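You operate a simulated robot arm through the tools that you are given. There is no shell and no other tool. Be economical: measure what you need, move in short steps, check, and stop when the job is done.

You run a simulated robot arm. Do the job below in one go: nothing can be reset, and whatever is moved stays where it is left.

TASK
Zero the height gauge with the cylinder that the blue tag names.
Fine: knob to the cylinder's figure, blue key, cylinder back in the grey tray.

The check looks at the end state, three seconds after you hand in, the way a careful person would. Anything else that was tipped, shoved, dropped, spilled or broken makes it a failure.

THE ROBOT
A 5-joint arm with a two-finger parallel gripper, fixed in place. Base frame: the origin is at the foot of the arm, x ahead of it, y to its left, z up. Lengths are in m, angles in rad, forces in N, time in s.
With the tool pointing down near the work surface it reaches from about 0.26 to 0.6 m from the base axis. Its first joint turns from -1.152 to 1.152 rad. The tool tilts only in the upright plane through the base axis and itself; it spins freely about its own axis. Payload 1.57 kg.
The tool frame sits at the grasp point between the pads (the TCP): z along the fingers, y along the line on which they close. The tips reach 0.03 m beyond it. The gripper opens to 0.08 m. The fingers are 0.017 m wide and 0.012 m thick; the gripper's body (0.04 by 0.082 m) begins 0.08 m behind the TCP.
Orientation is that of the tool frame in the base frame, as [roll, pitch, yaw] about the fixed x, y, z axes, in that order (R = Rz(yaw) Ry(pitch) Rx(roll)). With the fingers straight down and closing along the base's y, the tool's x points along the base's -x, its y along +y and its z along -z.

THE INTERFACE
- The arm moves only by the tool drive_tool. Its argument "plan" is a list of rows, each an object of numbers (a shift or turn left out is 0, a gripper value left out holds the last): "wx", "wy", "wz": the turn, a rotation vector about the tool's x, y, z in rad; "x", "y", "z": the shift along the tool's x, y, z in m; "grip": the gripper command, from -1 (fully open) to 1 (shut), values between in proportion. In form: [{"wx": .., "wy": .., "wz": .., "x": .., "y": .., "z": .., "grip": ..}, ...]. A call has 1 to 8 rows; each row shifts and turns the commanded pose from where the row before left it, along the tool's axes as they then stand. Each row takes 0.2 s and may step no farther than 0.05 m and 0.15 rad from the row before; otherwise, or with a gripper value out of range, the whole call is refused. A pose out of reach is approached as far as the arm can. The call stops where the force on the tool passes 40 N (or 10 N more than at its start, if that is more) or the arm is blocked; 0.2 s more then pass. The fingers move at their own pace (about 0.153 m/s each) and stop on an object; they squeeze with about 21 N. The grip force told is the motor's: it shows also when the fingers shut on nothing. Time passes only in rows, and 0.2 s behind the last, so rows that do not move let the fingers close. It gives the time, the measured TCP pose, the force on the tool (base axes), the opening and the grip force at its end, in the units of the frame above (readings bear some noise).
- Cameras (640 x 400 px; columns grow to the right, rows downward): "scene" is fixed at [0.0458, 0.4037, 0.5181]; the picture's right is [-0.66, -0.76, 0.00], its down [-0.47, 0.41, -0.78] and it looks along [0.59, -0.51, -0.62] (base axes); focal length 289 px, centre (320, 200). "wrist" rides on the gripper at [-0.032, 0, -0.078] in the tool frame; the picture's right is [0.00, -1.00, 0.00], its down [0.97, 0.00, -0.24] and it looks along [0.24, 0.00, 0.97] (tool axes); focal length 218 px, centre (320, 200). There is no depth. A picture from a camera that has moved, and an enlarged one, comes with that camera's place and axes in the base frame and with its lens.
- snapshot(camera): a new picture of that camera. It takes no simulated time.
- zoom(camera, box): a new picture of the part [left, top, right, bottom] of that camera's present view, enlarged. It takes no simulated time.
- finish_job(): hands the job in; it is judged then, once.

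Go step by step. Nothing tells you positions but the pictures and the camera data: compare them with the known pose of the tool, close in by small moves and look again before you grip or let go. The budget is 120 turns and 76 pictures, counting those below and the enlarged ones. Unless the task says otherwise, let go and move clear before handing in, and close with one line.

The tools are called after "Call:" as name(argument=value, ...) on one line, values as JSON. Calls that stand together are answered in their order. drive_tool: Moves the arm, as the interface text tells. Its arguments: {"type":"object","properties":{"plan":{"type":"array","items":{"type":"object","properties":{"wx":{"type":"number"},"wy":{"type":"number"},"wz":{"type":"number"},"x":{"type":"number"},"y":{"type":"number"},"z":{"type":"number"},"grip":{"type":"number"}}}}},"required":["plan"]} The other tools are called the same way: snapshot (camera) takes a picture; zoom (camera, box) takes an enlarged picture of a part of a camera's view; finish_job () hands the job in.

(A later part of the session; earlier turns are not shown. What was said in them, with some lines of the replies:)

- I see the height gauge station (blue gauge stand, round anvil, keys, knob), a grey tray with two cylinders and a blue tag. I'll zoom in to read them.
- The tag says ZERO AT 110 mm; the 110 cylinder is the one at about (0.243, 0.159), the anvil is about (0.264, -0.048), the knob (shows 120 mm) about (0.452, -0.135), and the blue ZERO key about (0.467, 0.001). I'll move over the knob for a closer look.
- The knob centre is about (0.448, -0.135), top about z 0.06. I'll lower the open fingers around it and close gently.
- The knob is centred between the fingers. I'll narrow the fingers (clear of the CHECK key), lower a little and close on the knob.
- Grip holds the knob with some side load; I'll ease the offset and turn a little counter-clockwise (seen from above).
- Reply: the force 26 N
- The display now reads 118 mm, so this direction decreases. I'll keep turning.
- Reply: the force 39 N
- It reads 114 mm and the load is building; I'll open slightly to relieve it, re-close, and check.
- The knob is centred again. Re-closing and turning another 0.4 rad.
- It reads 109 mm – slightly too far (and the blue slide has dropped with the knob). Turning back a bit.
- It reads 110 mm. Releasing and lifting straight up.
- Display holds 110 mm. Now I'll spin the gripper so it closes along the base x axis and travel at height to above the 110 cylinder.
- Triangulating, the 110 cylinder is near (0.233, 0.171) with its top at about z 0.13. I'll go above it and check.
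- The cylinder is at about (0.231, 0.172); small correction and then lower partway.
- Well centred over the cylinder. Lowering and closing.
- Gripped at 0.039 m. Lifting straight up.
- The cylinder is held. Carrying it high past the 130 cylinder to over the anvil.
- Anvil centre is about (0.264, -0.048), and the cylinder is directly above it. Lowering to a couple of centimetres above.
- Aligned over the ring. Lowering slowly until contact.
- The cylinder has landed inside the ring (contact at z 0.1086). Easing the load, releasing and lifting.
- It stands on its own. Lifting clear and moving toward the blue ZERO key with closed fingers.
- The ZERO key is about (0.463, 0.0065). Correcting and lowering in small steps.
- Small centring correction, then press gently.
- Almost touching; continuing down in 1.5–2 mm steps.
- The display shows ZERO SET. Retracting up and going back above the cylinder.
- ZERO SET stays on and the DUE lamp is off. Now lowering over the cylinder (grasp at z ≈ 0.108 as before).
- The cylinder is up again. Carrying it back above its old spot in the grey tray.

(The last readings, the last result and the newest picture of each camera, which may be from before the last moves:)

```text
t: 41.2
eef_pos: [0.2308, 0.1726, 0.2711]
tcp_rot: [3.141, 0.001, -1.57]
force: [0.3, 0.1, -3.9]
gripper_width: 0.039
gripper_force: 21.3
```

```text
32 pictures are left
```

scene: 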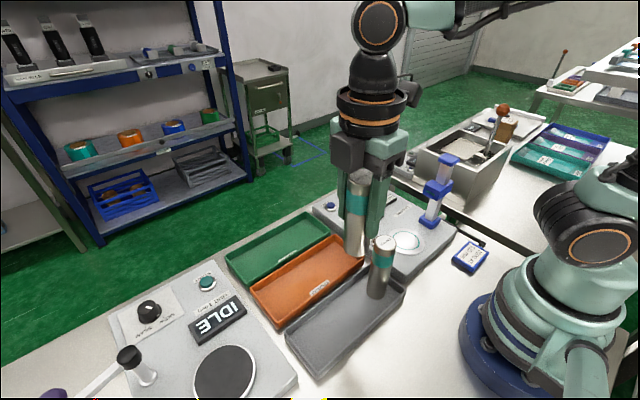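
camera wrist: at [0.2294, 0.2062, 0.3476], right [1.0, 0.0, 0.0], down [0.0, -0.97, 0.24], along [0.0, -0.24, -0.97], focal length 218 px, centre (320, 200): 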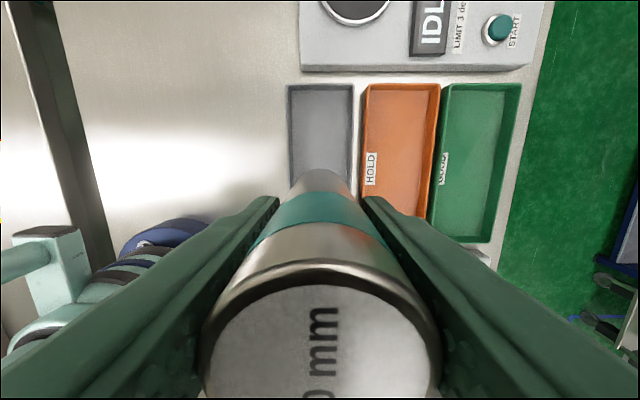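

The cylinder sits about 13 mm higher in the fingers than at first (it slid up at the anvil contact), so tray contact should come near TCP z 0.077. Lowering to just above.

Call:
drive_tool(plan=[{"z": 0.045}, {"z": 0.045}, {"z": 0.045}, {"z": 0.036}, {}, {}])

Call:
zoom(camera="scene", box=[280, 220, 430, 360])

Call:
snapshot(camera="wrist")

```text
t: 42.6
eef_pos: [0.2321, 0.1709, 0.0999]
tcp_rot: [-3.141, 0.0, -1.571]
force: [0.7, 0.8, -4.2]
gripper_width: 0.039
gripper_force: 21.0
```

```text
2.86 times, centred on (355, 290) of scene
camera zoom: at [0.0458, 0.4037, 0.518], right [-0.66, -0.76, 0.0], down [-0.47, 0.41, -0.78], along [0.59, -0.51, -0.62], focal length 825 px, centre (220, -57)
```

zoom: 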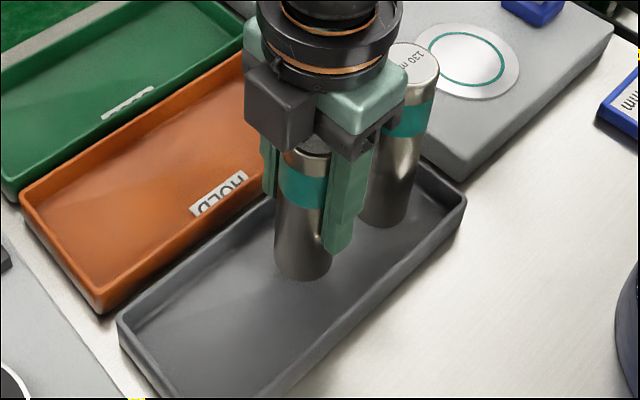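

```text
30 pictures are left
camera wrist: at [0.2301, 0.2044, 0.1774], right [1.0, 0.0, 0.0], down [0.0, -0.97, 0.24], along [0.0, -0.24, -0.97], focal length 218 px, centre (320, 200)
```

wrist: 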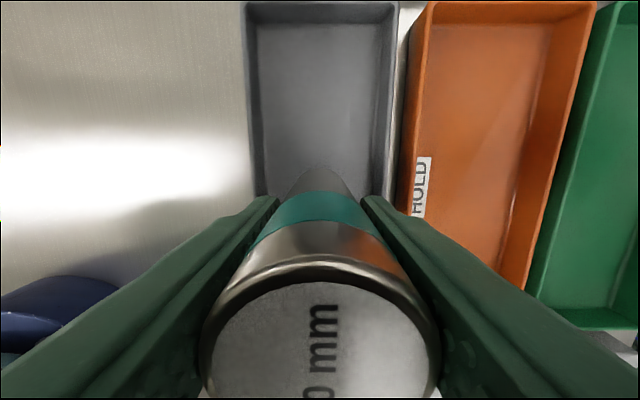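

Over the tray, inside the walls and clear of the 130. Lowering in small steps until contact.

Call:
drive_tool(plan=[{"z": 0.008}, {"z": 0.005}, {"z": 0.004}, {"z": 0.002}, {}])

```text
t: 43.8
eef_pos: [0.2311, 0.1715, 0.0819]
tcp_rot: [-3.141, 0.001, -1.571]
force: [0.4, -0.5, -3.6]
gripper_width: 0.0387
gripper_force: 21.4
```

Call:
drive_tool(plan=[{"z": 0.002}, {"z": 0.001}, {}])

Call:
zoom(camera="scene", box=[310, 260, 390, 330])

```text
t: 44.6
eef_pos: [0.2313, 0.1721, 0.0786]
tcp_rot: [-3.141, 0.001, -1.571]
force: [-4.6, -1.1, 16.6]
gripper_width: 0.0387
gripper_force: 20.7
```

```text
5.71 times, centred on (350, 295) of scene
camera zoom: at [0.0458, 0.4037, 0.5181], right [-0.66, -0.76, 0.0], down [-0.47, 0.41, -0.78], along [0.59, -0.51, -0.62], focal length 1650 px, centre (149, -343)
```

zoom: 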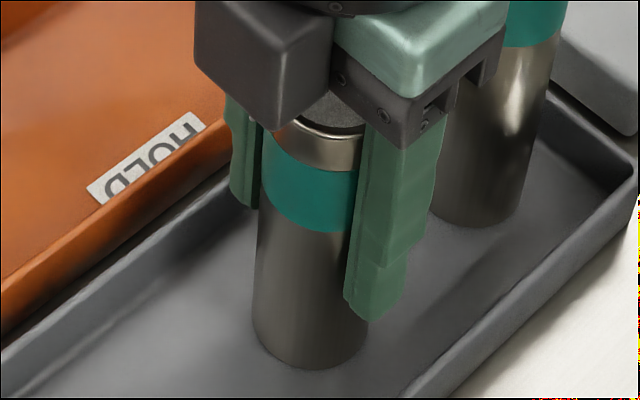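

Contact with the tray floor. Easing, releasing and lifting away.

Call:
drive_tool(plan=[{"z": -0.001}, {"grip": -0.4}, {"grip": -1}, {}, {}])

Call:
drive_tool(plan=[{"z": -0.02}, {"z": -0.04}, {"z": -0.045}, {"z": -0.045}, {"z": -0.04}, {}])

Call:
snapshot(camera="scene")

Call:
zoom(camera="scene", box=[300, 160, 480, 320])

```text
t: 45.8
eef_pos: [0.2318, 0.1714, 0.0794]
tcp_rot: [-3.141, -0.001, -1.571]
force: [0.1, 0.3, -0.1]
gripper_width: 0.0799
gripper_force: 0.0
```

```text
t: 47.2
eef_pos: [0.2342, 0.1723, 0.273]
tcp_rot: [-3.141, -0.001, -1.57]
force: [0.1, 0.5, -0.9]
gripper_width: 0.08
gripper_force: 0.1
```

```text
28 pictures are left
```

scene: 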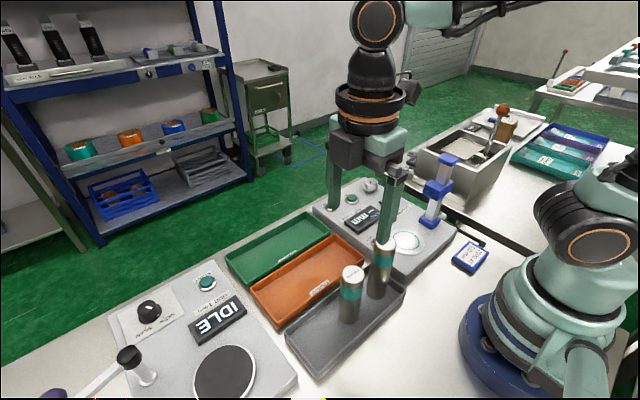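

```text
2.50 times, centred on (390, 240) of scene
camera zoom: at [0.0458, 0.4037, 0.5181], right [-0.66, -0.76, 0.0], down [-0.47, 0.41, -0.78], along [0.59, -0.51, -0.62], focal length 722 px, centre (145, 100)
```

zoom: 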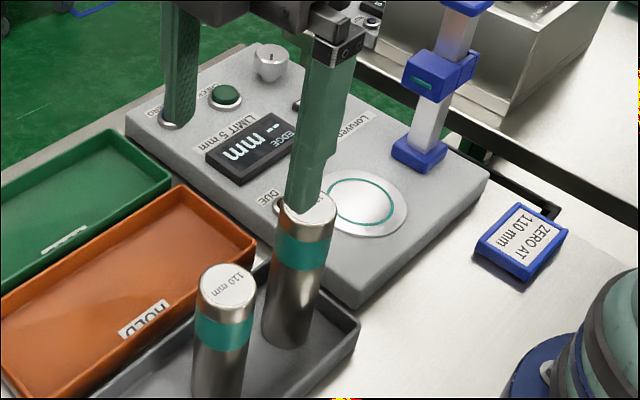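

The cylinder is back in the tray, standing; the display now shows "-- mm". One last look at the knob figure and the lamp.

Call:
zoom(camera="wrist", box=[260, 150, 500, 400])

```text
1.60 times, centred on (380, 275) of wrist
camera zoom: at [0.2323, 0.2049, 0.3492], right [1.0, 0.0, 0.0], down [0.0, -0.97, 0.24], along [0.0, -0.24, -0.97], focal length 349 px, centre (224, 80)
```

zoom: 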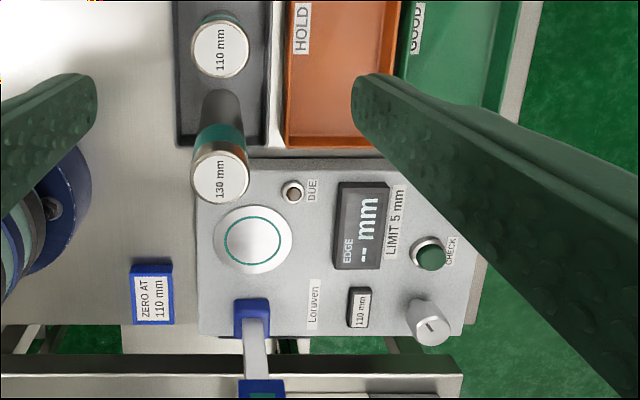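

The knob reads 110 mm, the DUE lamp is off, both cylinders stand in the grey tray, and the arm is clear. Handing in.

Call:
finish_job()

```text
The job is handed in.
```

The height gauge is zeroed at 110 mm, as the blue tag asked: the display confirmed ZERO SET, and the 110 mm cylinder is back standing in the grey tray.
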